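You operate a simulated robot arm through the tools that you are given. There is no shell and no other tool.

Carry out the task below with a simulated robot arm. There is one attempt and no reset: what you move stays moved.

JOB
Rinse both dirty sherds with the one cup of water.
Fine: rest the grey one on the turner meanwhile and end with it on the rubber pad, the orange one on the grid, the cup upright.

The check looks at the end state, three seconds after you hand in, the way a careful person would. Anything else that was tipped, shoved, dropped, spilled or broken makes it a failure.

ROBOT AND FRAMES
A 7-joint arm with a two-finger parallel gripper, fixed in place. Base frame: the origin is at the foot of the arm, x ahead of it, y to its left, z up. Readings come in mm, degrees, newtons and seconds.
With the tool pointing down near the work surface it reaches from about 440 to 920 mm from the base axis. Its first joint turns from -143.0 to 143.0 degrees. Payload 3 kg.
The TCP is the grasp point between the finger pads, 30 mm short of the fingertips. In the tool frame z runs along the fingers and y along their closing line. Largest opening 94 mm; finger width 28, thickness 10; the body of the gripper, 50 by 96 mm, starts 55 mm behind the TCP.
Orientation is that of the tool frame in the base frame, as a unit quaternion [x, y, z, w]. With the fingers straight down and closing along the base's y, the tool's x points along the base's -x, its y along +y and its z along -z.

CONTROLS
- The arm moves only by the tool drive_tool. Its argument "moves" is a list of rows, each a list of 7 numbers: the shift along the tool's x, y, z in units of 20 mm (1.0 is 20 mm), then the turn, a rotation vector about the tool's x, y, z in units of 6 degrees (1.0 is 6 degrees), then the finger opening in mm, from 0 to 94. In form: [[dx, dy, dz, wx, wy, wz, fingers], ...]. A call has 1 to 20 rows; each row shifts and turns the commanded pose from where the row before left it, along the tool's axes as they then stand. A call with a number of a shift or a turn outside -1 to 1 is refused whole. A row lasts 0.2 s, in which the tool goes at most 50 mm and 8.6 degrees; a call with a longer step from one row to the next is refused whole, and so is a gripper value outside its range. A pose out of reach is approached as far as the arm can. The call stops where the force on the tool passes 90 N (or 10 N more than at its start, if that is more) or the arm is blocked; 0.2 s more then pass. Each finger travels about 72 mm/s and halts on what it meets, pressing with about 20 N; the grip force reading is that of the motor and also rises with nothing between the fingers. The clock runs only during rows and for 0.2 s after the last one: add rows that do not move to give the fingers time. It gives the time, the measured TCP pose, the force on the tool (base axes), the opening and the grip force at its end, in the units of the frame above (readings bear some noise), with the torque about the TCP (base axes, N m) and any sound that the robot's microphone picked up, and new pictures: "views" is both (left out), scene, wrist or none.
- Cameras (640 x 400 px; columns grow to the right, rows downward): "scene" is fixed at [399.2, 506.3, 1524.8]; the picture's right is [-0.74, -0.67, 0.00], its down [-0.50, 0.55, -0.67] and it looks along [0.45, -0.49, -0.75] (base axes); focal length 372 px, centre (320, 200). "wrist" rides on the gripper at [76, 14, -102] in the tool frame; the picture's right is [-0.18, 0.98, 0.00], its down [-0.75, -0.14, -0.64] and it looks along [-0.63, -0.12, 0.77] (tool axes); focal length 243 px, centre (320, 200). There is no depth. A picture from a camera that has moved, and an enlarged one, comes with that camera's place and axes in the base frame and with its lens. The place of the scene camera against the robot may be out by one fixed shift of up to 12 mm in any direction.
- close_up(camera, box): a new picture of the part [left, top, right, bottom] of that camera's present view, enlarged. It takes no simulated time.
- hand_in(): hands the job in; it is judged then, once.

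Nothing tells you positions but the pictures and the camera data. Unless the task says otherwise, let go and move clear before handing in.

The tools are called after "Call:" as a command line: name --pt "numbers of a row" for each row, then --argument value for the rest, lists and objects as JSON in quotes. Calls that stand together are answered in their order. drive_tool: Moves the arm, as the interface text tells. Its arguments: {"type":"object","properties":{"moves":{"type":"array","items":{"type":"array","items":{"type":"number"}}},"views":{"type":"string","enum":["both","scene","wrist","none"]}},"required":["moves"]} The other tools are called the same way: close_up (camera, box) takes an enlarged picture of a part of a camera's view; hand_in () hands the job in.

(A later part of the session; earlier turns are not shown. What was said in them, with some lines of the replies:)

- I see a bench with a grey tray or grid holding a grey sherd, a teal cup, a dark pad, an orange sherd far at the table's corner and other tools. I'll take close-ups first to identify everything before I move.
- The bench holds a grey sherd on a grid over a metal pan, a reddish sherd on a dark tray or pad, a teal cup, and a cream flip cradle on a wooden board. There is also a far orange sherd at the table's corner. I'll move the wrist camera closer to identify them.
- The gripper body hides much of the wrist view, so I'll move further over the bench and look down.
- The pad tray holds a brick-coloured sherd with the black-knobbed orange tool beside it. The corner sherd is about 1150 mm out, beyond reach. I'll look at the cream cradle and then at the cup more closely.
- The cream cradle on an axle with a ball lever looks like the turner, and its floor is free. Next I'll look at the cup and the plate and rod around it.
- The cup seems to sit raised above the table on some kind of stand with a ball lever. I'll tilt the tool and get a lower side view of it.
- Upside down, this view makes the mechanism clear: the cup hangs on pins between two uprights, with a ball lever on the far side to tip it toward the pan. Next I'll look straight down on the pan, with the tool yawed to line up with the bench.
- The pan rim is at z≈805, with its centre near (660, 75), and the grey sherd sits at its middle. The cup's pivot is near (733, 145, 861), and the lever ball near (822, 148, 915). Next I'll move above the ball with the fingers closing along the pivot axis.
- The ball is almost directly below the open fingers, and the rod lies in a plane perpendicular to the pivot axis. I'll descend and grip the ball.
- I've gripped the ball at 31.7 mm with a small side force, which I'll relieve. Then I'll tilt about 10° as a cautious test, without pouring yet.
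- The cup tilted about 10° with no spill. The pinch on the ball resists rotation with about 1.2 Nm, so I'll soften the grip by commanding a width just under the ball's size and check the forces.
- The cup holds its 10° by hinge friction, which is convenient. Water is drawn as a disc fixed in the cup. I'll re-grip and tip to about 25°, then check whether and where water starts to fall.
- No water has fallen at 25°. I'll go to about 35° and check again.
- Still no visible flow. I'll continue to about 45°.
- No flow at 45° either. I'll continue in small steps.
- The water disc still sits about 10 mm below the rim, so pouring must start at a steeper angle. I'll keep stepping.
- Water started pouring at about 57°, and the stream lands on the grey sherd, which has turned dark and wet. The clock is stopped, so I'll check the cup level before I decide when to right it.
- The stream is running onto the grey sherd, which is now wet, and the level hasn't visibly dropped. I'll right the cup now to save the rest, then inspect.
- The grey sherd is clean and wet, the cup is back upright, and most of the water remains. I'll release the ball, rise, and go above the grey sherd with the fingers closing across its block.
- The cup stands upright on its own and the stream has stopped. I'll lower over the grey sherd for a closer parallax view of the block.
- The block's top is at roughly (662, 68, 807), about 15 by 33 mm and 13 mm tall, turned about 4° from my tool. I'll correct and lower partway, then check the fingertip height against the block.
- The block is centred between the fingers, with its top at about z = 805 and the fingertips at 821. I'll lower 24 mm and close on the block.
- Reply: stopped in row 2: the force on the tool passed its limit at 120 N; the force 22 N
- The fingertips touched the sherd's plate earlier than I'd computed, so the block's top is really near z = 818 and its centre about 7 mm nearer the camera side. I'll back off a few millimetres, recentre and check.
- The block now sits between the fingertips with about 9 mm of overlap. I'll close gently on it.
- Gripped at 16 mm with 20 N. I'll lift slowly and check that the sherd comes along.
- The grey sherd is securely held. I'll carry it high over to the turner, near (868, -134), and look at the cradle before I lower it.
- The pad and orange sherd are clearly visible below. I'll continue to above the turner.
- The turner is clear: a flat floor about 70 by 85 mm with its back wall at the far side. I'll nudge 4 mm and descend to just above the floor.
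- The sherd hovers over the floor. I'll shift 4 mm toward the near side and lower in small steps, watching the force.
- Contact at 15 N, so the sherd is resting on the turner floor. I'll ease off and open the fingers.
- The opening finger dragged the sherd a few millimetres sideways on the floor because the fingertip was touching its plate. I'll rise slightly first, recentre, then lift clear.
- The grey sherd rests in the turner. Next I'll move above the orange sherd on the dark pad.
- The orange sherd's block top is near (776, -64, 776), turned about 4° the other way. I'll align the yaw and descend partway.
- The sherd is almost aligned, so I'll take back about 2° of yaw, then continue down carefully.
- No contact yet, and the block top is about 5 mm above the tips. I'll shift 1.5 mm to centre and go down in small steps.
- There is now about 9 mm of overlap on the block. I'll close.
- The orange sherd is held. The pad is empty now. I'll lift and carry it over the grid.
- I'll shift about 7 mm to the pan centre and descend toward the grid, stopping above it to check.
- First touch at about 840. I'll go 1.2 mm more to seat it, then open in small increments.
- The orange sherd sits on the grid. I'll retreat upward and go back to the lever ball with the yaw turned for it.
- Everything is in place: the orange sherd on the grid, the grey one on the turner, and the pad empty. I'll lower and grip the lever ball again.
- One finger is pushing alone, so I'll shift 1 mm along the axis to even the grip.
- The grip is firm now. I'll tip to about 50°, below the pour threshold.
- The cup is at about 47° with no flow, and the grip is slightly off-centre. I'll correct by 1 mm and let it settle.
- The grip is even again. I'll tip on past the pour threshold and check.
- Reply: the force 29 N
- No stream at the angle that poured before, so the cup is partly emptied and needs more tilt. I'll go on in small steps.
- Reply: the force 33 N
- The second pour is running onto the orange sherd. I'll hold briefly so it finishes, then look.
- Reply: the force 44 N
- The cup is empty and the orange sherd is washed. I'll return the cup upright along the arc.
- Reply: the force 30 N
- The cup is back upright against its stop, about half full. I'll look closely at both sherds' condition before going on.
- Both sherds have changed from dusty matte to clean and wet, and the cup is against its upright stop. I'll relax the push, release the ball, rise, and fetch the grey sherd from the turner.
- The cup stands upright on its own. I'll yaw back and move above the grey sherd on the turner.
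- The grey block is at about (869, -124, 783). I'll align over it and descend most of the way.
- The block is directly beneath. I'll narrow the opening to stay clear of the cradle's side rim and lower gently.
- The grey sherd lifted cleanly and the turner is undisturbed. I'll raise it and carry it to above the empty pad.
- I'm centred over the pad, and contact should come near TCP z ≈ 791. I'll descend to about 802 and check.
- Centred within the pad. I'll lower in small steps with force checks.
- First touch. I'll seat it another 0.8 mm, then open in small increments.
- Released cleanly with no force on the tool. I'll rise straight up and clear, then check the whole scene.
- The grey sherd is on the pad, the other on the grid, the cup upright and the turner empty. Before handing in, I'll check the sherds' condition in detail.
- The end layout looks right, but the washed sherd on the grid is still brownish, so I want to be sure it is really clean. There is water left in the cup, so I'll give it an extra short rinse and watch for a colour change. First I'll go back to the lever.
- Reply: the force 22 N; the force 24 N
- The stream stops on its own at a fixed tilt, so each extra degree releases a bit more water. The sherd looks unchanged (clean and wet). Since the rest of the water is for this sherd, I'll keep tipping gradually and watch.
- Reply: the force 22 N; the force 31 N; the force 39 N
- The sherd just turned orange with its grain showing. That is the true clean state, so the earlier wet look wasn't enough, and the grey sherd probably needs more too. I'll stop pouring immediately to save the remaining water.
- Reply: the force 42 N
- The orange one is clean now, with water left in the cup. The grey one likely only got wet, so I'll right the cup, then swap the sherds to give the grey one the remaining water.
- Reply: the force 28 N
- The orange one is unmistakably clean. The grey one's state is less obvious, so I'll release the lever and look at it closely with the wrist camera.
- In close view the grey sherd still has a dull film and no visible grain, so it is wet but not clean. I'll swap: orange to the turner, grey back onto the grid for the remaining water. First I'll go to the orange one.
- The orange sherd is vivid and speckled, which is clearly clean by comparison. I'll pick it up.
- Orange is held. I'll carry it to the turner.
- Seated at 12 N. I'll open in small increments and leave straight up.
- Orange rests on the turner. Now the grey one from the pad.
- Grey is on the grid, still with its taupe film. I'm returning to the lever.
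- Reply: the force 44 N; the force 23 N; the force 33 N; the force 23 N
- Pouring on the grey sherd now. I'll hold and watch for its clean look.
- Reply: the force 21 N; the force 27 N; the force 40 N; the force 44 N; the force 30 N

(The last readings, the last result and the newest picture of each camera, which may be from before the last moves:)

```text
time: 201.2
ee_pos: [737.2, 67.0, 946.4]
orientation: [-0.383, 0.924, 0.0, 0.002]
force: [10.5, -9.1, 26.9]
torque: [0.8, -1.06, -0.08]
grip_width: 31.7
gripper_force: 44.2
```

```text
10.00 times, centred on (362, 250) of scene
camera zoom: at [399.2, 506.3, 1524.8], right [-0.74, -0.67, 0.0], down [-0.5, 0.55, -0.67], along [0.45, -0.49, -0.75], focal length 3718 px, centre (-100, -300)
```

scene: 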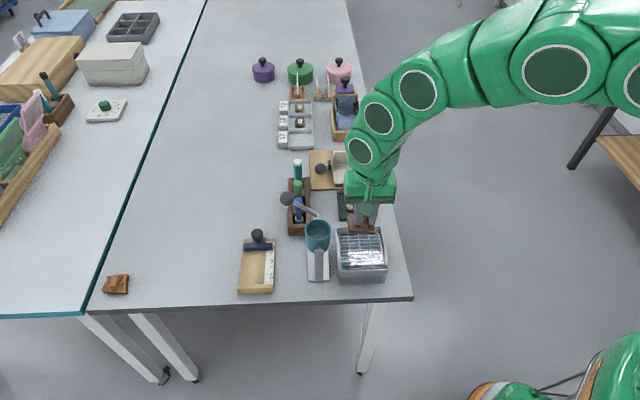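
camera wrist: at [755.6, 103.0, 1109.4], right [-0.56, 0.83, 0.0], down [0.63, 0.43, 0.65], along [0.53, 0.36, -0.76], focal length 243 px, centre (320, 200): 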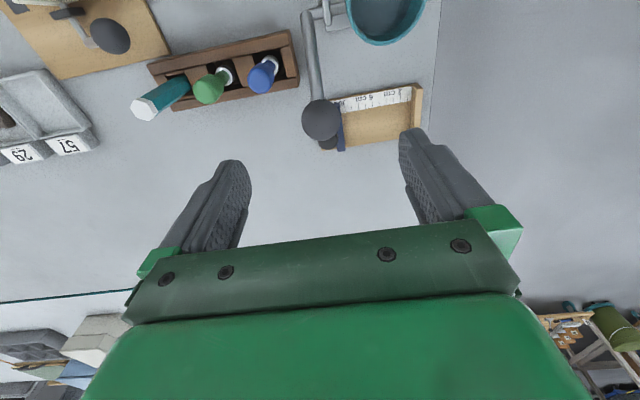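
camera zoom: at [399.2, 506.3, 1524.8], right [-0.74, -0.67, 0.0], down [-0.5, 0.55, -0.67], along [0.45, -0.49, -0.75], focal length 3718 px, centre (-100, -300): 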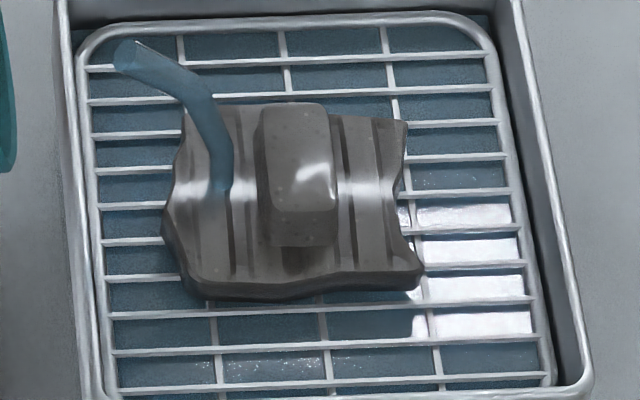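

Call:
close_up --camera "scene" --box '[348, 234, 376, 262]'

Call:
drive_tool --pt "0.15 -0.02 0.02 0 0 0 26" --pt "0.15 0 0.1 0 0 0 26" --pt "0 0 0 0 0 0 26" --pt "0 0 0 0 0 0 26" --views "none"

Call:
close_up --camera "scene" --box '[290, 200, 400, 285]'

Call:
close_up --camera "scene" --box '[348, 234, 376, 262]'

```text
14.29 times, centred on (362, 248) of scene
camera zoom: at [399.2, 506.3, 1524.8], right [-0.74, -0.67, 0.0], down [-0.5, 0.55, -0.67], along [0.45, -0.49, -0.75], focal length 5311 px, centre (-280, -486)
```

zoom: 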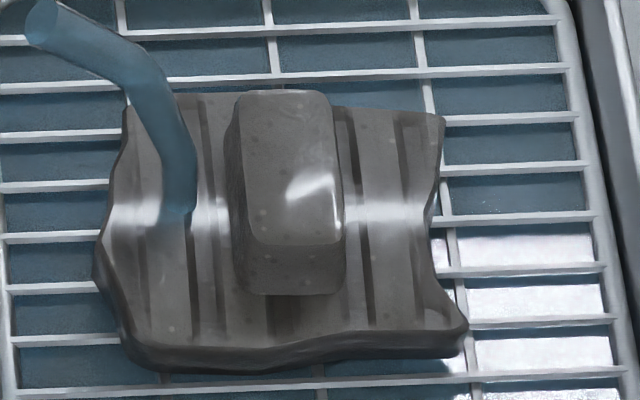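

```text
time: 202.2
ee_pos: [733.7, 61.0, 941.8]
orientation: [-0.383, 0.924, 0.001, 0.002]
force: [-8.9, 12.9, 22.5]
torque: [1.06, -1.11, 0.18]
grip_width: 31.7
gripper_force: 45.2
```

```text
4.71 times, centred on (345, 242) of scene
camera zoom: at [399.2, 506.3, 1524.8], right [-0.74, -0.67, 0.0], down [-0.5, 0.55, -0.67], along [0.45, -0.49, -0.75], focal length 1750 px, centre (202, 0)
```

zoom: 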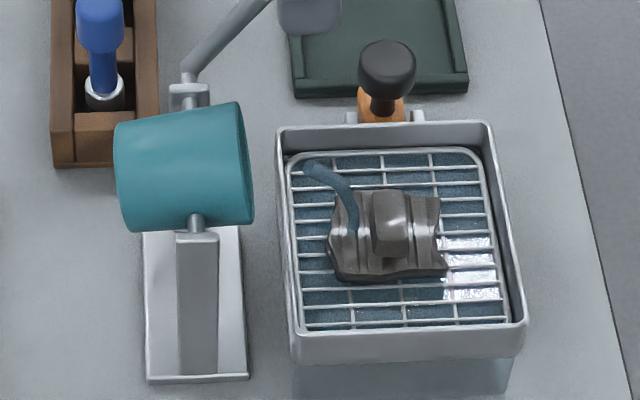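

```text
14.29 times, centred on (362, 248) of scene
camera zoom: at [399.2, 506.3, 1524.8], right [-0.74, -0.67, 0.0], down [-0.5, 0.55, -0.67], along [0.45, -0.49, -0.75], focal length 5311 px, centre (-280, -486)
```

zoom: 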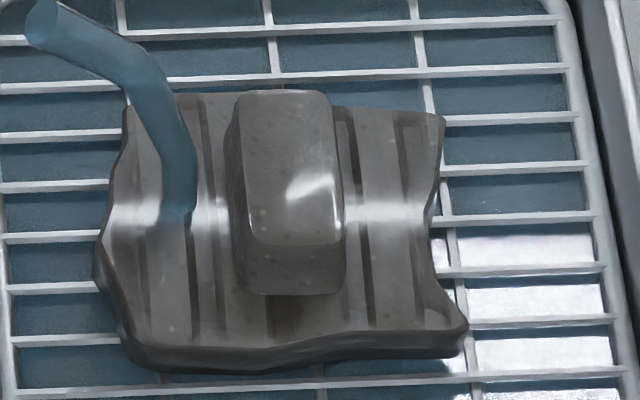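

The grey sherd's grain is now visible too, so it has reached its clean state. I'll return the cup upright.

Call:
drive_tool --pt "-0.15 0.02 -0.15 0 0 0 26" --pt "-0.635 0 -0.4 0 0 0 26" --pt "-0.69 0 -0.285 0 0 0 26" --pt "-0.735 0 -0.16 0 0 0 26" --pt "-0.745 0 -0.03 0 0 0 26" --views "none"

Call:
drive_tool --pt "-0.745 0 0.1 0 0 0 26" --pt "-0.715 0 0.24 0 0 0 26" --pt "-0.665 0 0.36 0 0 0 26" --pt "-0.59 0 0.48 0 0 0 26" --pt "-0.505 0 0.575 0 0 0 26" --pt "0 0 0 0 0 0 26" --views "wrist"

Call:
close_up --camera "scene" --box '[280, 190, 400, 290]'

Call:
close_up --camera "scene" --box '[300, 208, 340, 248]'

Call:
close_up --camera "scene" --box '[348, 234, 376, 262]'

```text
time: 203.4
ee_pos: [777.4, 104.7, 964.1]
orientation: [-0.383, 0.924, 0.0, 0.001]
force: [-36.5, 14.0, -29.5]
torque: [-0.7, 1.32, 0.27]
grip_width: 31.8
gripper_force: 44.7
```

```text
time: 204.8
ee_pos: [822.6, 149.7, 930.4]
orientation: [-0.383, 0.924, -0.001, 0.003]
force: [-11.1, 8.5, 7.8]
torque: [0.2, 0.24, 0.0]
grip_width: 33.6
gripper_force: 6.1
camera wrist: at [757.3, 104.9, 1033.5], right [-0.56, 0.83, 0.0], down [0.63, 0.43, 0.65], along [0.54, 0.36, -0.76], focal length 243 px, centre (320, 200)
```

wrist: 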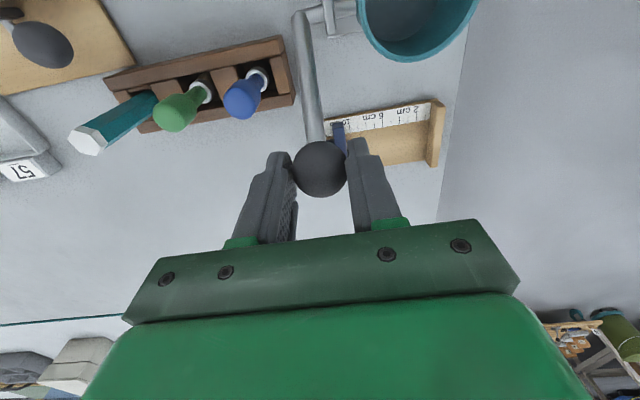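

```text
4.00 times, centred on (340, 240) of scene
camera zoom: at [399.2, 506.3, 1524.8], right [-0.74, -0.67, 0.0], down [-0.5, 0.55, -0.67], along [0.45, -0.49, -0.75], focal length 1487 px, centre (240, 40)
```

zoom: 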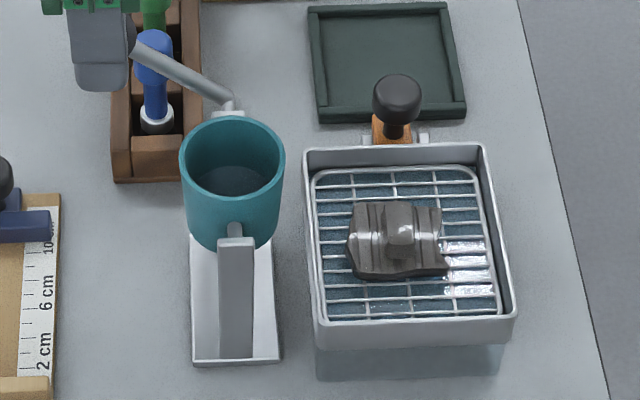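

```text
10.00 times, centred on (320, 228) of scene
camera zoom: at [399.2, 506.3, 1524.8], right [-0.74, -0.67, 0.0], down [-0.5, 0.55, -0.67], along [0.45, -0.49, -0.75], focal length 3718 px, centre (320, -80)
```

zoom: 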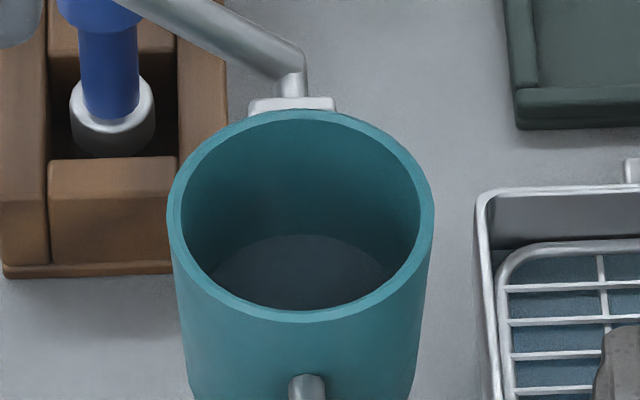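

```text
14.29 times, centred on (362, 248) of scene
camera zoom: at [399.2, 506.3, 1524.8], right [-0.74, -0.67, 0.0], down [-0.5, 0.55, -0.67], along [0.45, -0.49, -0.75], focal length 5311 px, centre (-280, -486)
```

zoom: 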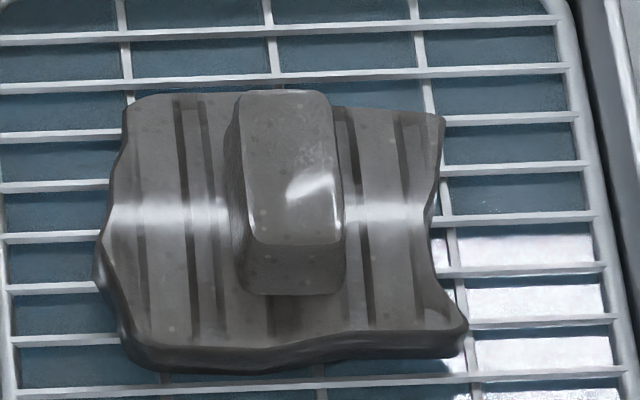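

Grey is clean, cup upright. I'll release the lever and go pick up the grey sherd to move it to the pad.

Call:
drive_tool --pt "0 0 0 0 0 0 40" --pt "0 0 0 0 0 0 70" --pt "0 0 0 0 0 0 94" --pt "0 0 0 0 0 0 94" --pt "0 0 -0.5 0 0 0 94" --pt "0 0 -0.9 0 0 0 94" --pt "0 0 -0.9 0 0 0 94" --pt "0 0 -0.9 0 0 0 94" --pt "0 0 -0.9 0 0 0 94" --views "none"

Call:
drive_tool --pt "0 0 0 0 0 0.96 94" --pt "0 0 0 0 0 0.96 94" --pt "0 0 0 0 0 0.96 94" --pt "0 0 0 0 0 0.96 94" --pt "0 0 0 0 0 0.96 94" --pt "0 0 0 0 0 0.96 94" --pt "0 0 0 0 0 0.96 94" --pt "0 0 0 0 0 0.96 94" --pt "0 0 0 0 0 0.96 94" --pt "0 0 0 0 0 0.96 94" --pt "0 0 0 0 0 0.96 94" --pt "0 0 0 0 0 0.96 94" --pt "0 0 0 0 0 0.96 94" --pt "0 0 0 0 0 0.96 94" --pt "0 0 0 0 0 0.96 94" --pt "0 0 0 0 0 0.9 94" --views "none"

Call:
close_up --camera "scene" --box '[280, 190, 400, 290]'

```text
time: 206.8
ee_pos: [821.7, 148.4, 1013.5]
orientation: [-0.383, 0.924, -0.001, 0.002]
force: [-0.6, 0.3, -0.9]
torque: [-0.02, -0.01, 0.0]
grip_width: 93.9
gripper_force: 0.0
```

```text
time: 210.2
ee_pos: [821.2, 149.9, 1012.3]
orientation: [0.398, 0.917, 0.001, 0.003]
force: [0.5, 0.1, -0.2]
torque: [0.0, 0.0, 0.0]
grip_width: 94.1
gripper_force: 0.1
```

```text
4.00 times, centred on (340, 240) of scene
camera zoom: at [399.2, 506.3, 1524.8], right [-0.74, -0.67, 0.0], down [-0.5, 0.55, -0.67], along [0.45, -0.49, -0.75], focal length 1487 px, centre (240, 40)
```

zoom: 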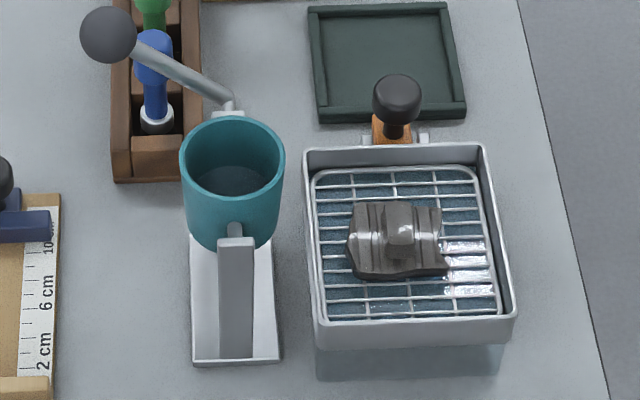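

Call:
drive_tool --pt "0.323 -0.926 0 0 0 0 80" --pt "0.323 -0.926 0 0 0 0 60" --pt "0.323 -0.926 0 0 0 0 44" --pt "0.323 -0.926 0 0 0 0 44" --pt "0.323 -0.926 0 0 0 0 44" --pt "0.323 -0.926 0 0 0 0 44" --pt "0.323 -0.926 0 0 0 0 44" --pt "0.323 -0.926 0 0 0 0 44" --pt "0.323 -0.926 0 0 0 0 44" --pt "0 0 0.95 0 0 0 44" --pt "0 0 0.95 0 0 0 44" --pt "0 0 0.95 0 0 0 44" --pt "0 0 0.95 0 0 0 44" --pt "0 0 0.95 0 0 0 44" --pt "0 0 0.95 0 0 0 44" --pt "0 0 0.95 0 0 0 44" --pt "0 0 0.9 0 0 0 44" --pt "0 0 0 0 0 0 44" --views "none"

Call:
close_up --camera "wrist" --box '[240, 60, 400, 240]'

Call:
close_up --camera "scene" --box '[335, 215, 395, 275]'

```text
time: 214.0
ee_pos: [660.7, 76.8, 859.8]
orientation: [0.398, 0.918, 0.002, 0.003]
force: [-1.1, 0.3, -0.2]
torque: [0.0, -0.01, 0.01]
grip_width: 44.0
gripper_force: 0.1
```

```text
2.22 times, centred on (320, 150) of wrist
camera zoom: at [618.5, 142.0, 962.6], right [0.84, 0.54, 0.01], down [0.41, -0.65, 0.64], along [0.35, -0.54, -0.77], focal length 539 px, centre (320, 311)
```

zoom: 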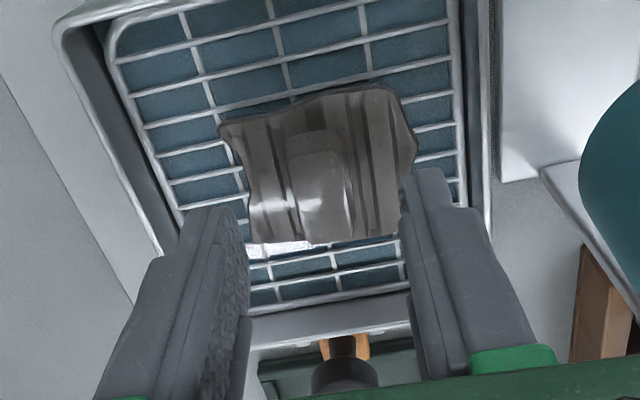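

```text
6.67 times, centred on (365, 245) of scene
camera zoom: at [399.2, 506.3, 1524.8], right [-0.74, -0.67, 0.0], down [-0.5, 0.55, -0.67], along [0.45, -0.49, -0.75], focal length 2479 px, centre (20, -100)
```

zoom: 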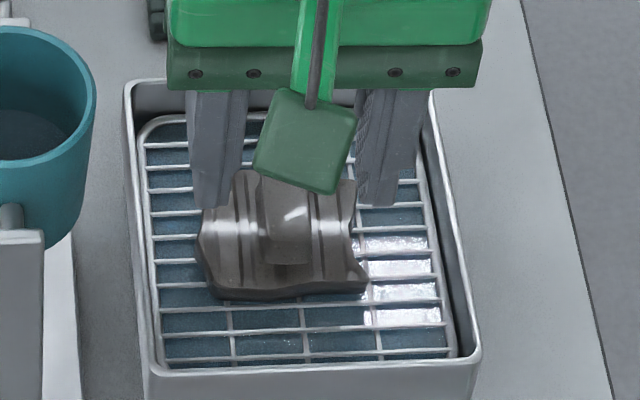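

Call:
drive_tool --pt "0.06 0 0.5 0 0 0 38" --pt "0 0 0.4 0 0 0 34" --pt "0 0 0 0 0 0 34" --views "none"

Call:
drive_tool --pt "0 0 0.04 0 0 0 34" --pt "0 0 0 0 0 0 26" --pt "0 0 0 0 0 0 18" --pt "0 0 0 0 0 0 10" --pt "0 0 0 0 0 0 10" --pt "0 0 0 0 0 0 10" --views "none"

Call:
drive_tool --pt "0 0 -0.3 0 0 0 10" --pt "0 0 -0.6 0 0 0 10" --pt "0 0 -0.95 0 0 0 10" --pt "0 0 -0.95 0 0 0 10" --pt "0 0 -0.95 0 0 0 10" --pt "0 0 -0.95 0 0 0 10" --pt "0 0 -0.3 0 0 0 10" --pt "0 0 0 0 0 0 10" --views "wrist"

```text
time: 214.8
ee_pos: [659.7, 78.6, 840.1]
orientation: [0.398, 0.918, 0.001, 0.003]
force: [-0.5, 0.2, -0.3]
torque: [0.0, 0.04, 0.01]
grip_width: 33.8
gripper_force: 0.2
```

```text
time: 216.2
ee_pos: [660.2, 78.5, 841.1]
orientation: [0.397, 0.918, 0.002, 0.003]
force: [1.0, 0.4, 1.5]
torque: [0.02, -0.03, -0.01]
grip_width: 16.2
gripper_force: 20.0
```

```text
time: 218.0
ee_pos: [659.6, 79.5, 941.8]
orientation: [0.396, 0.918, 0.002, 0.003]
force: [-0.1, -0.2, -0.2]
torque: [-0.01, 0.01, 0.01]
grip_width: 16.2
gripper_force: 20.1
camera wrist: at [617.2, 143.3, 1044.4], right [0.84, 0.54, 0.01], down [0.41, -0.65, 0.64], along [0.35, -0.54, -0.77], focal length 243 px, centre (320, 200)
```

wrist: 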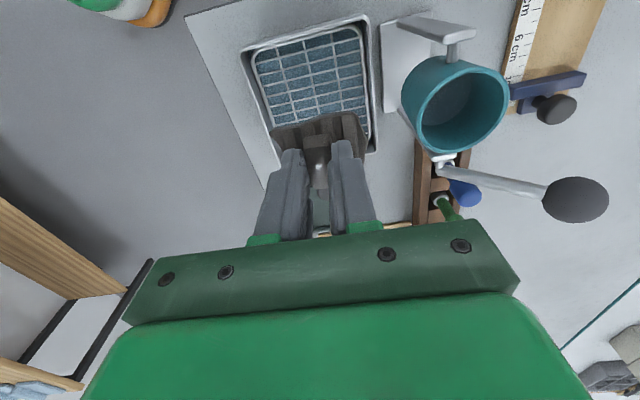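

Call:
drive_tool --pt "-0.936 -0.059 0 0 0 0 10" --pt "-0.936 -0.059 0 0 0 0 10" --pt "-0.936 -0.059 0 0 0 0 10" --pt "-0.936 -0.059 0 0 0 0 10" --pt "-0.936 -0.059 0 0 0 0 10" --pt "-0.936 -0.059 0 0 0 0 10" --pt "-0.936 -0.059 0 0 0 0 10" --pt "-0.936 -0.059 0 0 0 0 10" --pt "-0.936 -0.059 0 0 0 0 10" --pt "-0.936 -0.059 0 0 0 0 10" --pt "0 0 0 0 0 0 10" --views "none"

Call:
close_up --camera "wrist" --box '[200, 0, 440, 230]'

Call:
close_up --camera "scene" --box '[310, 130, 400, 240]'

```text
time: 220.4
ee_pos: [777.0, -67.2, 940.5]
orientation: [0.397, 0.918, 0.002, 0.002]
force: [-0.1, 0.3, -0.3]
torque: [0.03, -0.02, -0.01]
grip_width: 16.3
gripper_force: 20.1
```

```text
1.74 times, centred on (320, 115) of wrist
camera zoom: at [735.5, -1.8, 1043.3], right [0.84, 0.54, 0.01], down [0.41, -0.65, 0.64], along [0.35, -0.54, -0.77], focal length 422 px, centre (320, 348)
```

zoom: 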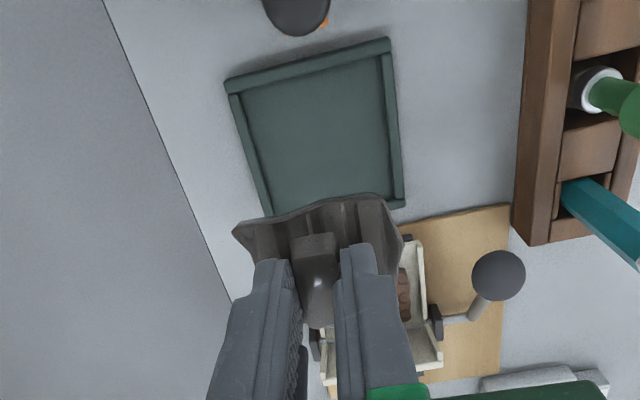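

```text
3.64 times, centred on (355, 185) of scene
camera zoom: at [399.2, 506.3, 1524.8], right [-0.74, -0.67, 0.0], down [-0.5, 0.55, -0.67], along [0.45, -0.49, -0.75], focal length 1352 px, centre (193, 254)
```

zoom: 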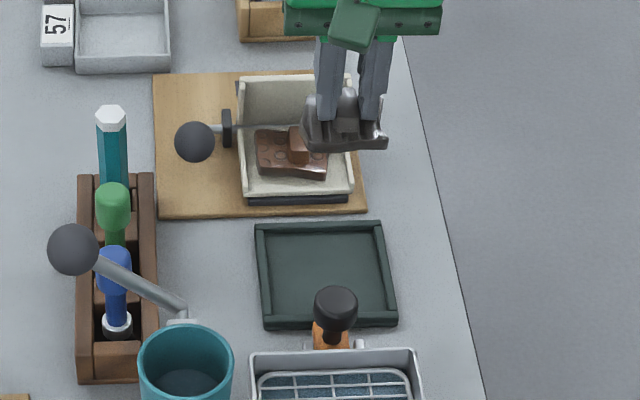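

Call:
drive_tool --pt "0 0.17 0.95 0 0 0 10" --pt "0 0 0.95 0 0 0 10" --pt "0 0 0.95 0 0 0 10" --pt "0 0 0.95 0 0 0 10" --pt "0 0 0.95 0 0 0 10" --pt "0 0 0.95 0 0 0 10" --pt "0 0 0.95 0 0 0 10" --pt "0 0 0.35 0 0 0 10" --pt "0 0 0 0 0 0 10" --views "none"

Call:
close_up --camera "scene" --box '[330, 170, 390, 230]'

```text
time: 222.4
ee_pos: [780.4, -62.9, 803.7]
orientation: [0.398, 0.918, 0.001, 0.003]
force: [-0.4, 0.1, -0.7]
torque: [-0.01, -0.02, 0.0]
grip_width: 16.4
gripper_force: 20.1
```

```text
6.67 times, centred on (360, 200) of scene
camera zoom: at [399.2, 506.3, 1524.8], right [-0.74, -0.67, 0.0], down [-0.5, 0.55, -0.67], along [0.45, -0.49, -0.75], focal length 2479 px, centre (53, 200)
```

zoom: 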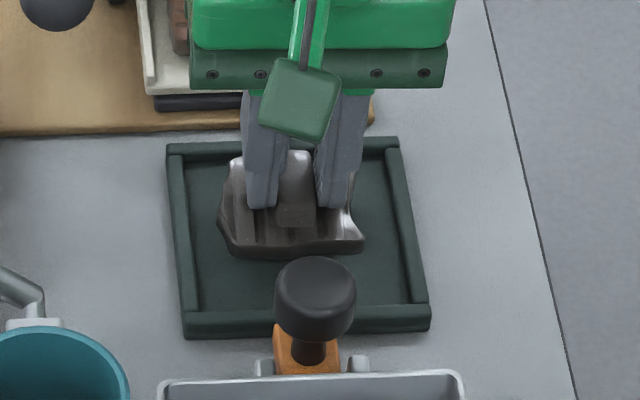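

Call:
drive_tool --pt "0 0 0.4 0 0 0 10" --pt "0 0 0 0 0 0 10" --views "none"

Call:
drive_tool --pt "0 0 0.12 0 0 0 10" --pt "0 0 0 0 0 0 10" --views "none"

Call:
drive_tool --pt "0 0 0.08 0 0 0 10" --pt "0 0 0 0 0 0 10" --views "none"

```text
time: 223.0
ee_pos: [780.9, -62.5, 795.0]
orientation: [0.397, 0.918, 0.002, 0.003]
force: [-0.5, 0.4, 0.1]
torque: [-0.02, -0.04, 0.02]
grip_width: 15.9
gripper_force: 19.6
```

```text
time: 223.6
ee_pos: [782.5, -62.9, 792.4]
orientation: [0.397, 0.918, 0.002, 0.003]
force: [-0.6, -0.4, -0.6]
torque: [-0.01, -0.02, 0.01]
grip_width: 16.2
gripper_force: 20.2
```

```text
time: 224.2
ee_pos: [783.3, -62.2, 791.1]
orientation: [0.397, 0.918, 0.002, 0.002]
force: [-4.4, -0.8, 12.6]
torque: [0.01, 0.15, 0.03]
grip_width: 16.3
gripper_force: 19.8
```

Seated at 12.6 N. Releasing gently.

Call:
drive_tool --pt "0 0 -0.01 0 0 0 18" --pt "0 0 0 0 0 0 20" --pt "0 0 0 0 0 0 22" --pt "0 0 0 0 0 0 22" --views "none"

Call:
drive_tool --pt "0 0 -0.2 0 0 0 24" --pt "0 0 -0.5 0 0 0 28" --pt "0 0 -0.95 0 0 0 40" --pt "0 0 -0.95 0 0 0 44" --pt "0 0 -0.95 0 0 0 44" --pt "0 0 -0.95 0 0 0 44" --pt "0 0 -0.95 0 0 0 44" --pt "0 0 0 0 0 0 44" --views "wrist"

Call:
close_up --camera "wrist" --box '[250, 30, 390, 160]'

Call:
close_up --camera "scene" --box '[330, 170, 390, 230]'

```text
time: 225.2
ee_pos: [782.0, -63.6, 791.0]
orientation: [0.397, 0.918, 0.001, 0.003]
force: [0.0, 0.7, -0.1]
torque: [0.0, 0.02, 0.0]
grip_width: 22.1
gripper_force: 0.0
```

```text
time: 227.0
ee_pos: [780.0, -64.8, 899.3]
orientation: [0.397, 0.918, 0.001, 0.002]
force: [0.9, -0.4, 0.1]
torque: [0.0, 0.0, 0.0]
grip_width: 43.7
gripper_force: 0.0
camera wrist: at [738.4, -0.7, 1002.3], right [0.84, 0.54, 0.01], down [0.41, -0.65, 0.64], along [0.35, -0.54, -0.77], focal length 243 px, centre (320, 200)
```

wrist: 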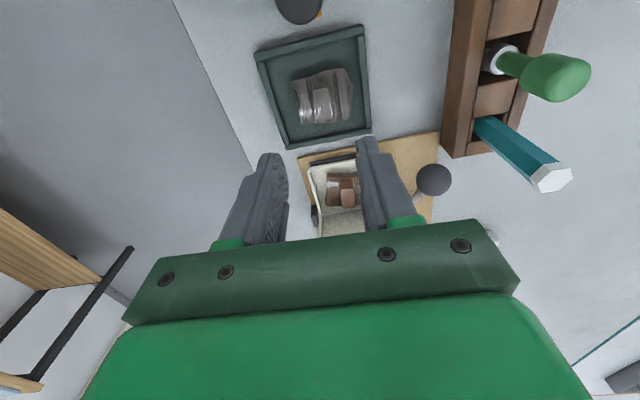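

```text
3.08 times, centred on (320, 95) of wrist
camera zoom: at [738.4, -0.7, 1002.3], right [0.84, 0.54, 0.01], down [0.41, -0.65, 0.64], along [0.35, -0.54, -0.77], focal length 746 px, centre (320, 523)
```

zoom: 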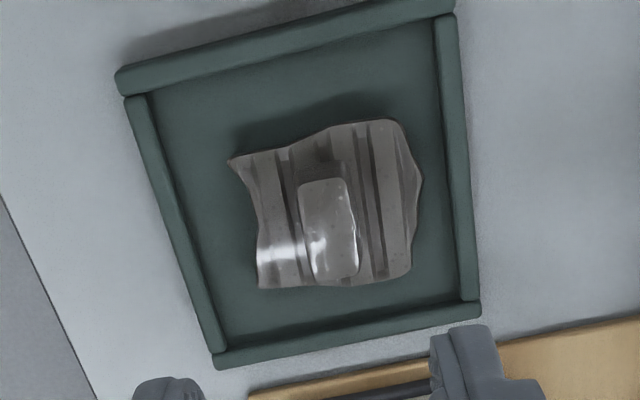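

```text
6.67 times, centred on (360, 200) of scene
camera zoom: at [399.2, 506.3, 1524.8], right [-0.74, -0.67, 0.0], down [-0.5, 0.55, -0.67], along [0.45, -0.49, -0.75], focal length 2479 px, centre (53, 200)
```

zoom: 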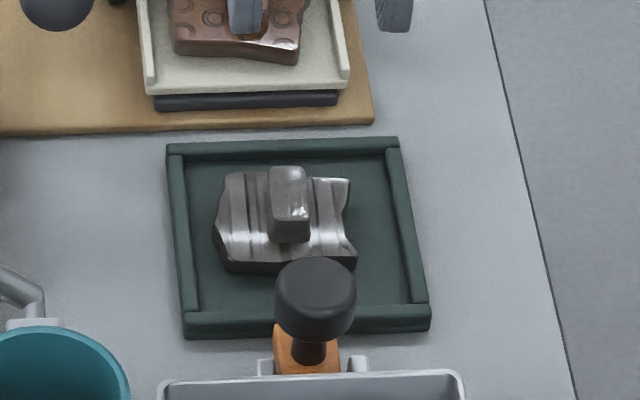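

Grey is clean on the pad. Now the orange one from the turner.

Call:
drive_tool --pt "-0.884 0.111 0 0 0 0 44" --pt "-0.884 0.111 0 0 0 0 44" --pt "-0.884 0.111 0 0 0 0 44" --pt "-0.884 0.111 0 0 0 0 44" --pt "-0.884 0.111 0 0 0 0 44" --pt "-0.884 0.111 0 0 0 0.03 44" --pt "0 0 0.9 0 0 0 40" --pt "0 0 0.9 0 0 0 36" --pt "0 0 0.9 0 0 0 36" --pt "0 0 0.8 0 0 0 36" --pt "0 0 0 0 0 0 36" --views "none"

Call:
close_up --camera "wrist" --box '[240, 60, 400, 240]'

Call:
close_up --camera "scene" --box '[310, 140, 380, 200]'

```text
time: 229.4
ee_pos: [865.4, -131.5, 829.6]
orientation: [0.399, 0.917, 0.002, 0.002]
force: [0.4, -0.4, -0.5]
torque: [0.0, 0.03, 0.04]
grip_width: 36.1
gripper_force: 0.1
```

```text
2.22 times, centred on (320, 150) of wrist
camera zoom: at [823.8, -66.7, 931.9], right [0.84, 0.54, 0.01], down [0.41, -0.65, 0.64], along [0.35, -0.54, -0.77], focal length 539 px, centre (320, 311)
```

zoom: 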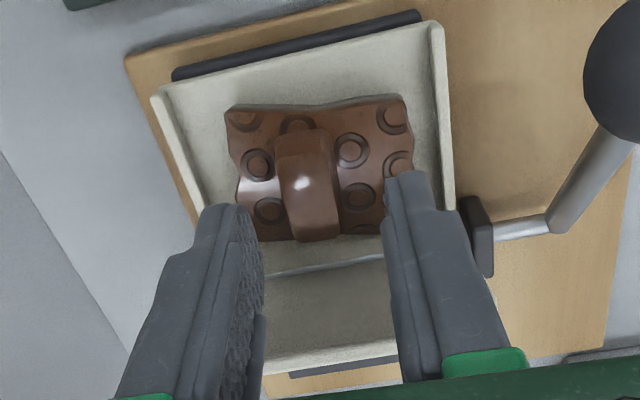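

```text
6.67 times, centred on (345, 170) of scene
camera zoom: at [399.2, 506.3, 1524.8], right [-0.74, -0.67, 0.0], down [-0.5, 0.55, -0.67], along [0.45, -0.49, -0.75], focal length 2479 px, centre (153, 400)
```

zoom: 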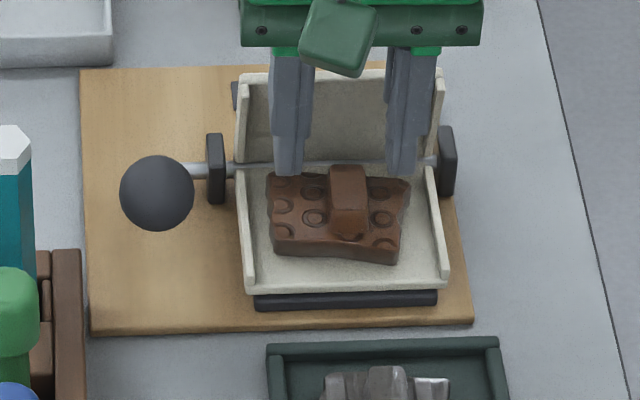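

Call:
drive_tool --pt "0.06 -0.15 0 0 0 0 34" --pt "0 0 0.5 0 0 0 32" --pt "0 0 0.4 0 0 0 32" --pt "0 0 0 0 0 0 32" --views "none"

Call:
drive_tool --pt "0 0 0.13 0 0 0 32" --pt "0 0 0 0 0 0 32" --views "none"

Call:
close_up --camera "wrist" --box '[240, 60, 400, 240]'

Call:
close_up --camera "scene" --box '[310, 140, 380, 200]'

```text
time: 230.4
ee_pos: [861.4, -132.6, 810.5]
orientation: [0.398, 0.918, 0.002, 0.002]
force: [0.2, 0.2, 0.2]
torque: [-0.02, 0.0, 0.0]
grip_width: 31.8
gripper_force: 0.1
```

```text
time: 231.0
ee_pos: [860.6, -132.2, 809.0]
orientation: [0.398, 0.917, 0.002, 0.002]
force: [-0.3, -0.1, 0.6]
torque: [-0.01, 0.01, 0.04]
grip_width: 31.9
gripper_force: 0.0
```

```text
2.22 times, centred on (320, 150) of wrist
camera zoom: at [820.8, -67.7, 911.1], right [0.84, 0.54, 0.01], down [0.41, -0.65, 0.64], along [0.35, -0.54, -0.77], focal length 539 px, centre (320, 311)
```

zoom: 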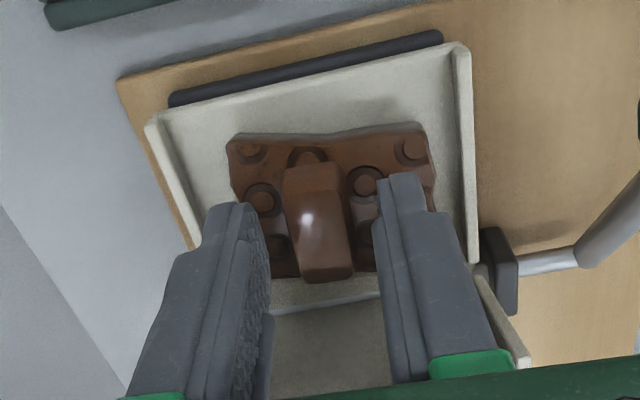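

```text
6.67 times, centred on (345, 170) of scene
camera zoom: at [399.2, 506.3, 1524.8], right [-0.74, -0.67, 0.0], down [-0.5, 0.55, -0.67], along [0.45, -0.49, -0.75], focal length 2479 px, centre (153, 400)
```

zoom: 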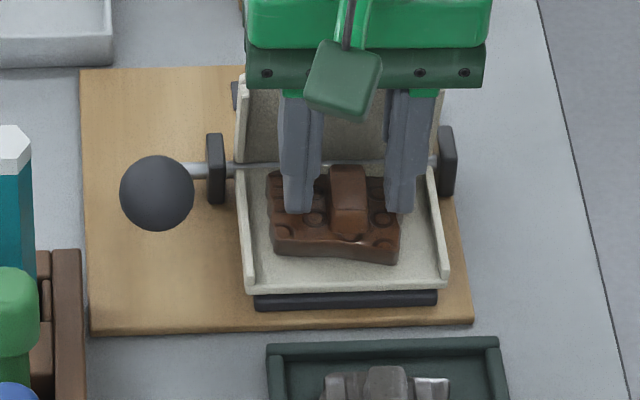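

Call:
drive_tool --pt "0 0 0.04 0 0 0 32" --pt "0 0 0 0 0 0 26" --pt "0 0 0 0 0 0 18" --pt "0 0 0 0 0 0 10" --pt "0 0 0 0 0 0 10" --pt "0 0 0 0 0 0 10" --views "none"

Call:
drive_tool --pt "0 0 -0.2 0 0 0 10" --pt "0 0 -0.5 0 0 0 10" --pt "0 0 -0.95 0 0 0 10" --pt "0 0 -0.95 0 0 0 10" --pt "0 0 -0.95 0 0 0 10" --pt "0 0 -0.95 0 0 0 10" --pt "0 0 -0.95 0 0 0 10" --pt "0 0 -0.95 0 0 0 10" --pt "0 0 0 0 0 0 10" --views "both"

Call:
close_up --camera "scene" --box '[300, 120, 390, 220]'

```text
time: 232.4
ee_pos: [862.5, -132.8, 807.7]
orientation: [0.399, 0.917, 0.002, 0.002]
force: [0.3, 0.6, 1.3]
torque: [0.04, -0.03, 0.01]
grip_width: 16.2
gripper_force: 19.8
```

```text
time: 234.4
ee_pos: [858.6, -136.3, 936.9]
orientation: [0.399, 0.917, 0.002, 0.003]
force: [-1.1, 0.6, -0.3]
torque: [0.03, 0.02, -0.01]
grip_width: 16.3
gripper_force: 19.9
camera wrist: at [818.1, -70.1, 1039.4], right [0.84, 0.54, 0.01], down [0.41, -0.65, 0.64], along [0.35, -0.54, -0.77], focal length 243 px, centre (320, 200)
```

scene: 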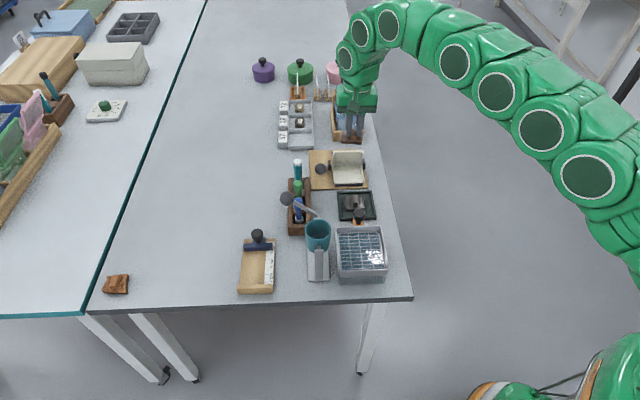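
wrist: 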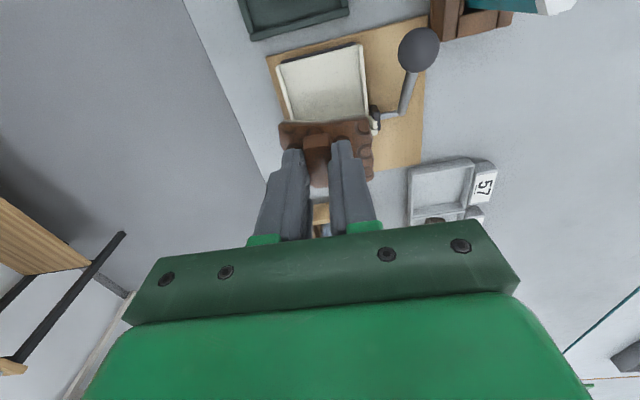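

```text
4.00 times, centred on (345, 170) of scene
camera zoom: at [399.2, 506.3, 1524.8], right [-0.74, -0.67, 0.0], down [-0.5, 0.55, -0.67], along [0.45, -0.49, -0.75], focal length 1487 px, centre (220, 320)
```

zoom: 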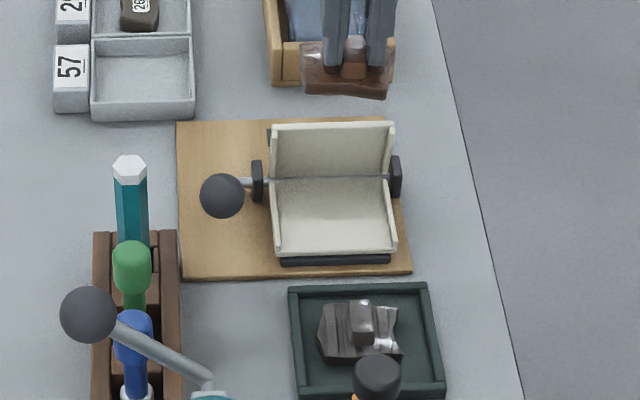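

Call:
drive_tool --pt "0.967 0 0 0 0 0 10" --pt "0.967 0 0 0 0 0 10" --pt "0.967 0 0 0 0 0 10" --pt "0.967 0 0 0 0 0 10" --pt "0.967 0 0 0 0 0 10" --pt "0.967 0 0 0 0 0 10" --pt "0.967 0 0 0 0 0 10" --pt "0.967 0 0 0 0 0 10" --pt "0.967 0 0 0 0 0 10" --pt "0.967 0 0 0 0 0 10" --pt "0.967 0 0 0 0 0 10" --pt "0.967 0 0 0 0 0 10" --pt "0.967 0 0 0 0 0 10" --pt "0.967 0 0 0 0 0 10" --pt "0.967 0 0 0 0 0 10" --pt "0 0 0 0 0 0 10" --views "none"

Call:
close_up --camera "scene" --box '[320, 190, 400, 290]'

Call:
close_up --camera "wrist" --box '[200, 0, 440, 230]'

```text
time: 237.8
ee_pos: [662.4, 75.4, 935.5]
orientation: [0.399, 0.917, 0.002, 0.003]
force: [-0.9, -0.4, -0.7]
torque: [-0.02, 0.0, 0.01]
grip_width: 16.2
gripper_force: 20.5
```

```text
4.00 times, centred on (360, 240) of scene
camera zoom: at [399.2, 506.3, 1524.8], right [-0.74, -0.67, 0.0], down [-0.5, 0.55, -0.67], along [0.45, -0.49, -0.75], focal length 1487 px, centre (160, 40)
```

zoom: 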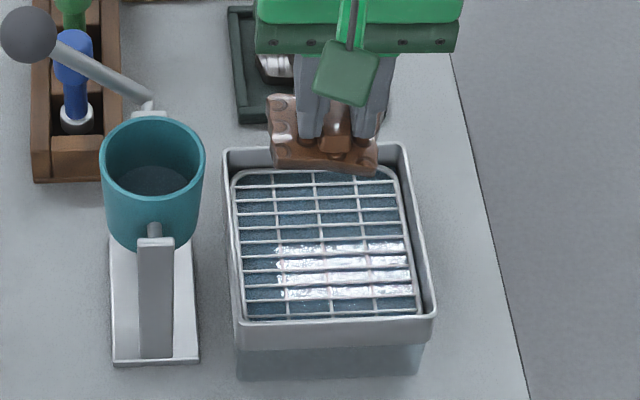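

```text
1.74 times, centred on (320, 115) of wrist
camera zoom: at [620.1, 140.4, 1037.9], right [0.84, 0.54, 0.01], down [0.41, -0.65, 0.64], along [0.35, -0.54, -0.77], focal length 422 px, centre (320, 348)
```

zoom: 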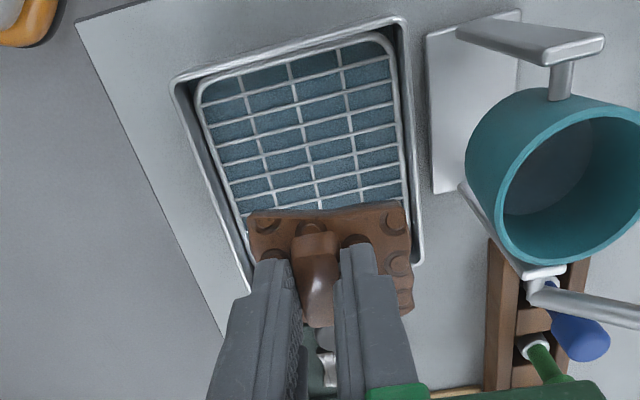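

Call:
drive_tool --pt "0 -0.15 0.95 0 0 0 10" --pt "0 0 0.95 0 0 0 10" --pt "0 0 0.95 0 0 0 10" --pt "0 0 0.95 0 0 0 10" --pt "0 0 0.45 0 0 0 10" --pt "0 0 0 0 0 0 10" --views "none"

Call:
close_up --camera "scene" --box '[330, 205, 400, 285]'

Call:
drive_tool --pt "0 0 0.15 0 0 0 10" --pt "0 0 0 0 0 0 10" --views "none"

Call:
drive_tool --pt "0 0 0.1 0 0 0 10" --pt "0 0 0 0 0 0 10" --views "none"

```text
time: 239.2
ee_pos: [662.0, 76.0, 850.4]
orientation: [0.399, 0.917, 0.002, 0.003]
force: [0.3, -0.4, 0.3]
torque: [0.0, 0.0, -0.01]
grip_width: 16.1
gripper_force: 20.3
```

```text
5.00 times, centred on (365, 245) of scene
camera zoom: at [399.2, 506.3, 1524.8], right [-0.74, -0.67, 0.0], down [-0.5, 0.55, -0.67], along [0.45, -0.49, -0.75], focal length 1859 px, centre (95, -25)
```

zoom: 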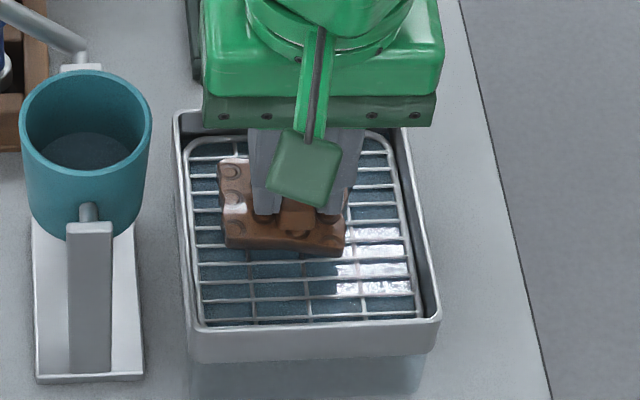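

```text
time: 239.8
ee_pos: [662.6, 75.0, 847.8]
orientation: [0.398, 0.917, 0.001, 0.003]
force: [1.1, 0.6, -1.7]
torque: [0.02, 0.0, 0.01]
grip_width: 16.5
gripper_force: 20.2
```

```text
time: 240.4
ee_pos: [662.6, 76.0, 845.5]
orientation: [0.399, 0.917, 0.002, 0.002]
force: [1.0, -0.9, -0.8]
torque: [0.01, -0.02, -0.04]
grip_width: 16.3
gripper_force: 20.2
```

Call:
drive_tool --pt "0 -0.1 0.12 0 0 0 10" --pt "0 0 0 0 0 0 10" --views "none"

Call:
drive_tool --pt "0 0 0.08 0 0 0 10" --pt "0 0 0 0 0 0 10" --views "none"

Call:
drive_tool --pt "0 0 0.06 0 0 0 10" --pt "0 0 0 0 0 0 10" --views "none"

```text
time: 241.0
ee_pos: [660.3, 74.2, 842.9]
orientation: [0.399, 0.917, 0.002, 0.003]
force: [-0.4, 0.4, -0.4]
torque: [0.0, -0.03, 0.01]
grip_width: 16.4
gripper_force: 19.7
```

```text
time: 241.6
ee_pos: [660.1, 75.0, 841.5]
orientation: [0.398, 0.917, 0.002, 0.002]
force: [0.5, -1.9, 5.9]
torque: [-0.16, -0.17, -0.04]
grip_width: 16.1
gripper_force: 20.3
```

```text
time: 242.2
ee_pos: [660.6, 75.6, 839.5]
orientation: [0.399, 0.917, 0.002, 0.002]
force: [1.4, -1.4, 11.7]
torque: [-0.13, -0.12, 0.0]
grip_width: 16.4
gripper_force: 20.0
```

Seated at about 12 N. Releasing gently and rising clear.

Call:
drive_tool --pt "0 0 -0.01 0 0 0 18" --pt "0 0 0 0 0 0 20" --pt "0 0 0 0 0 0 22" --pt "0 0 0 0 0 0 22" --views "none"

Call:
drive_tool --pt "0 0 -0.2 0 0 0 24" --pt "0 0 -0.5 0 0 0 28" --pt "0 0 -0.95 0 0 0 40" --pt "0 0 -0.95 0 0 0 50" --pt "0 0 -0.95 0 0 0 50" --pt "0 0 -0.95 0 0 0 50" --pt "0 0 -0.95 0 0 0 50" --pt "0 0 -0.95 0 0 0 50" --pt "0 0 -0.95 0 0 0 50" --pt "0 0 -0.95 0 0 0 50" --pt "0 0 -0.95 0 0 0 50" --pt "0 0 -0.95 0 0 0 50" --pt "0 0 0 0 0 0 50" --views "both"

Call:
close_up --camera "scene" --box '[270, 130, 410, 290]'

Call:
close_up --camera "scene" --box '[330, 180, 390, 270]'

Call:
close_up --camera "wrist" --box '[200, 0, 440, 230]'

```text
time: 243.2
ee_pos: [660.2, 75.2, 840.3]
orientation: [0.399, 0.917, 0.002, 0.003]
force: [0.7, -0.6, 0.2]
torque: [-0.01, 0.0, 0.02]
grip_width: 21.9
gripper_force: 0.0
```

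```text
time: 246.0
ee_pos: [658.9, 74.1, 1044.7]
orientation: [0.398, 0.917, 0.002, 0.003]
force: [0.5, 0.5, -0.1]
torque: [0.0, 0.0, 0.02]
grip_width: 49.7
gripper_force: 0.1
camera wrist: at [616.8, 139.2, 1147.4], right [0.84, 0.54, 0.01], down [0.41, -0.65, 0.64], along [0.35, -0.54, -0.77], focal length 243 px, centre (320, 200)
```

scene: 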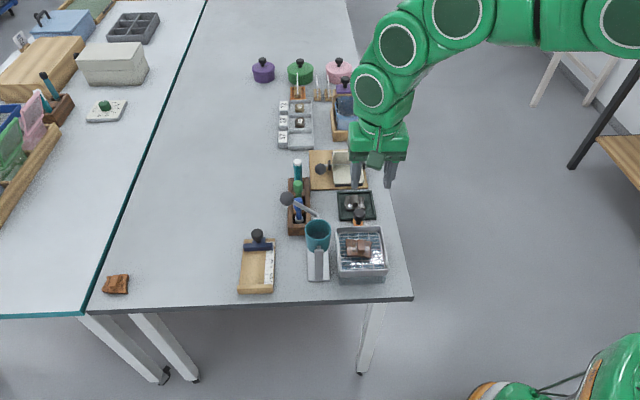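
wrist: 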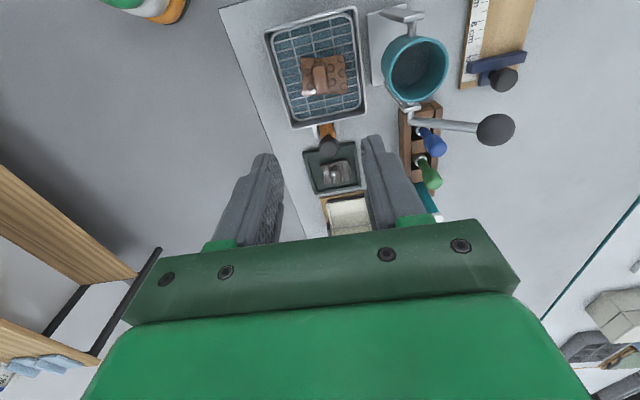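

```text
2.50 times, centred on (340, 210) of scene
camera zoom: at [399.2, 506.3, 1524.8], right [-0.74, -0.67, 0.0], down [-0.5, 0.55, -0.67], along [0.45, -0.49, -0.75], focal length 930 px, centre (270, 175)
```

zoom: 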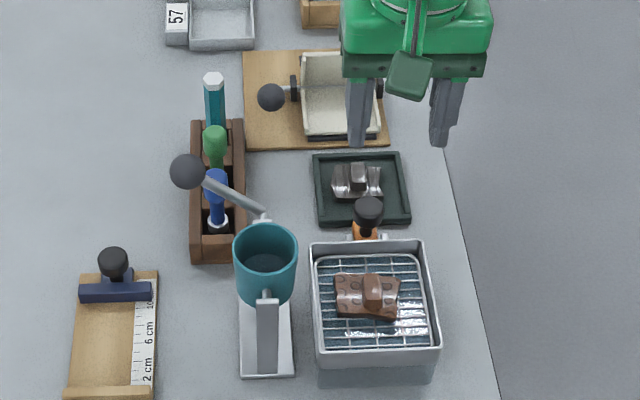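

```text
4.44 times, centred on (360, 225) of scene
camera zoom: at [399.2, 506.3, 1524.8], right [-0.74, -0.67, 0.0], down [-0.5, 0.55, -0.67], along [0.45, -0.49, -0.75], focal length 1652 px, centre (142, 89)
```

zoom: 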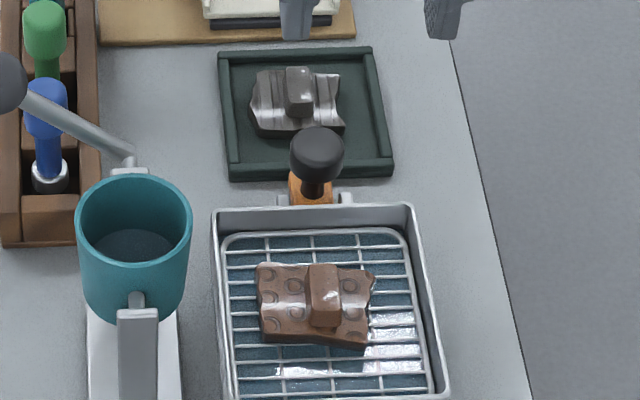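

```text
1.74 times, centred on (320, 115) of wrist
camera zoom: at [616.8, 139.2, 1147.4], right [0.84, 0.54, 0.01], down [0.41, -0.65, 0.64], along [0.35, -0.54, -0.77], focal length 422 px, centre (320, 348)
```

zoom: 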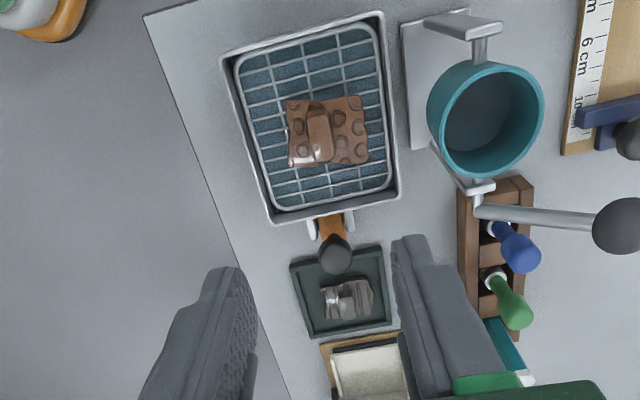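

The orange sherd is clean on the grid, the grey one clean on the rubber pad, and the cup upright. The turner is empty, nothing else was disturbed, and the gripper is well clear. I'm handing in.

Call:
hand_in

```text
The job is handed in.
```

I handed the job in with both sherds rinsed using the one cup. The orange one is on the grid, the grey one is on the rubber pad, and the cup is upright with a little water left.

- **Extra rinse:** The first pour wet the grey sherd but left a dull film. I saw this only after swapping the two. I put the orange one on the turner, returned the grey one to the grid and gave it more water. So the orange one also rested on the turner for a while, which you hadn't mentioned.
- **How I judged clean:** I went by the pictures. The film disappeared and the grain showed on both sherds. The change was plain on the orange one and fainter on the grey one.
- **Bumps along the way:** On my first approach, the fingertips pressed the grey sherd against the grid (the force stop tripped at 120 N) and nudged it a few millimetres. When I set it down on the turner, it dragged a few millimetres sideways. I saw no damage from either.
- **Which sherd was orange:** I took it to be the one on the pad, which only looked orange once it was clean. I left the sherd at the far corner of the table alone.

In the last pictures nothing else looked tipped, moved or spilled. The turner was empty and the gripper was clear.
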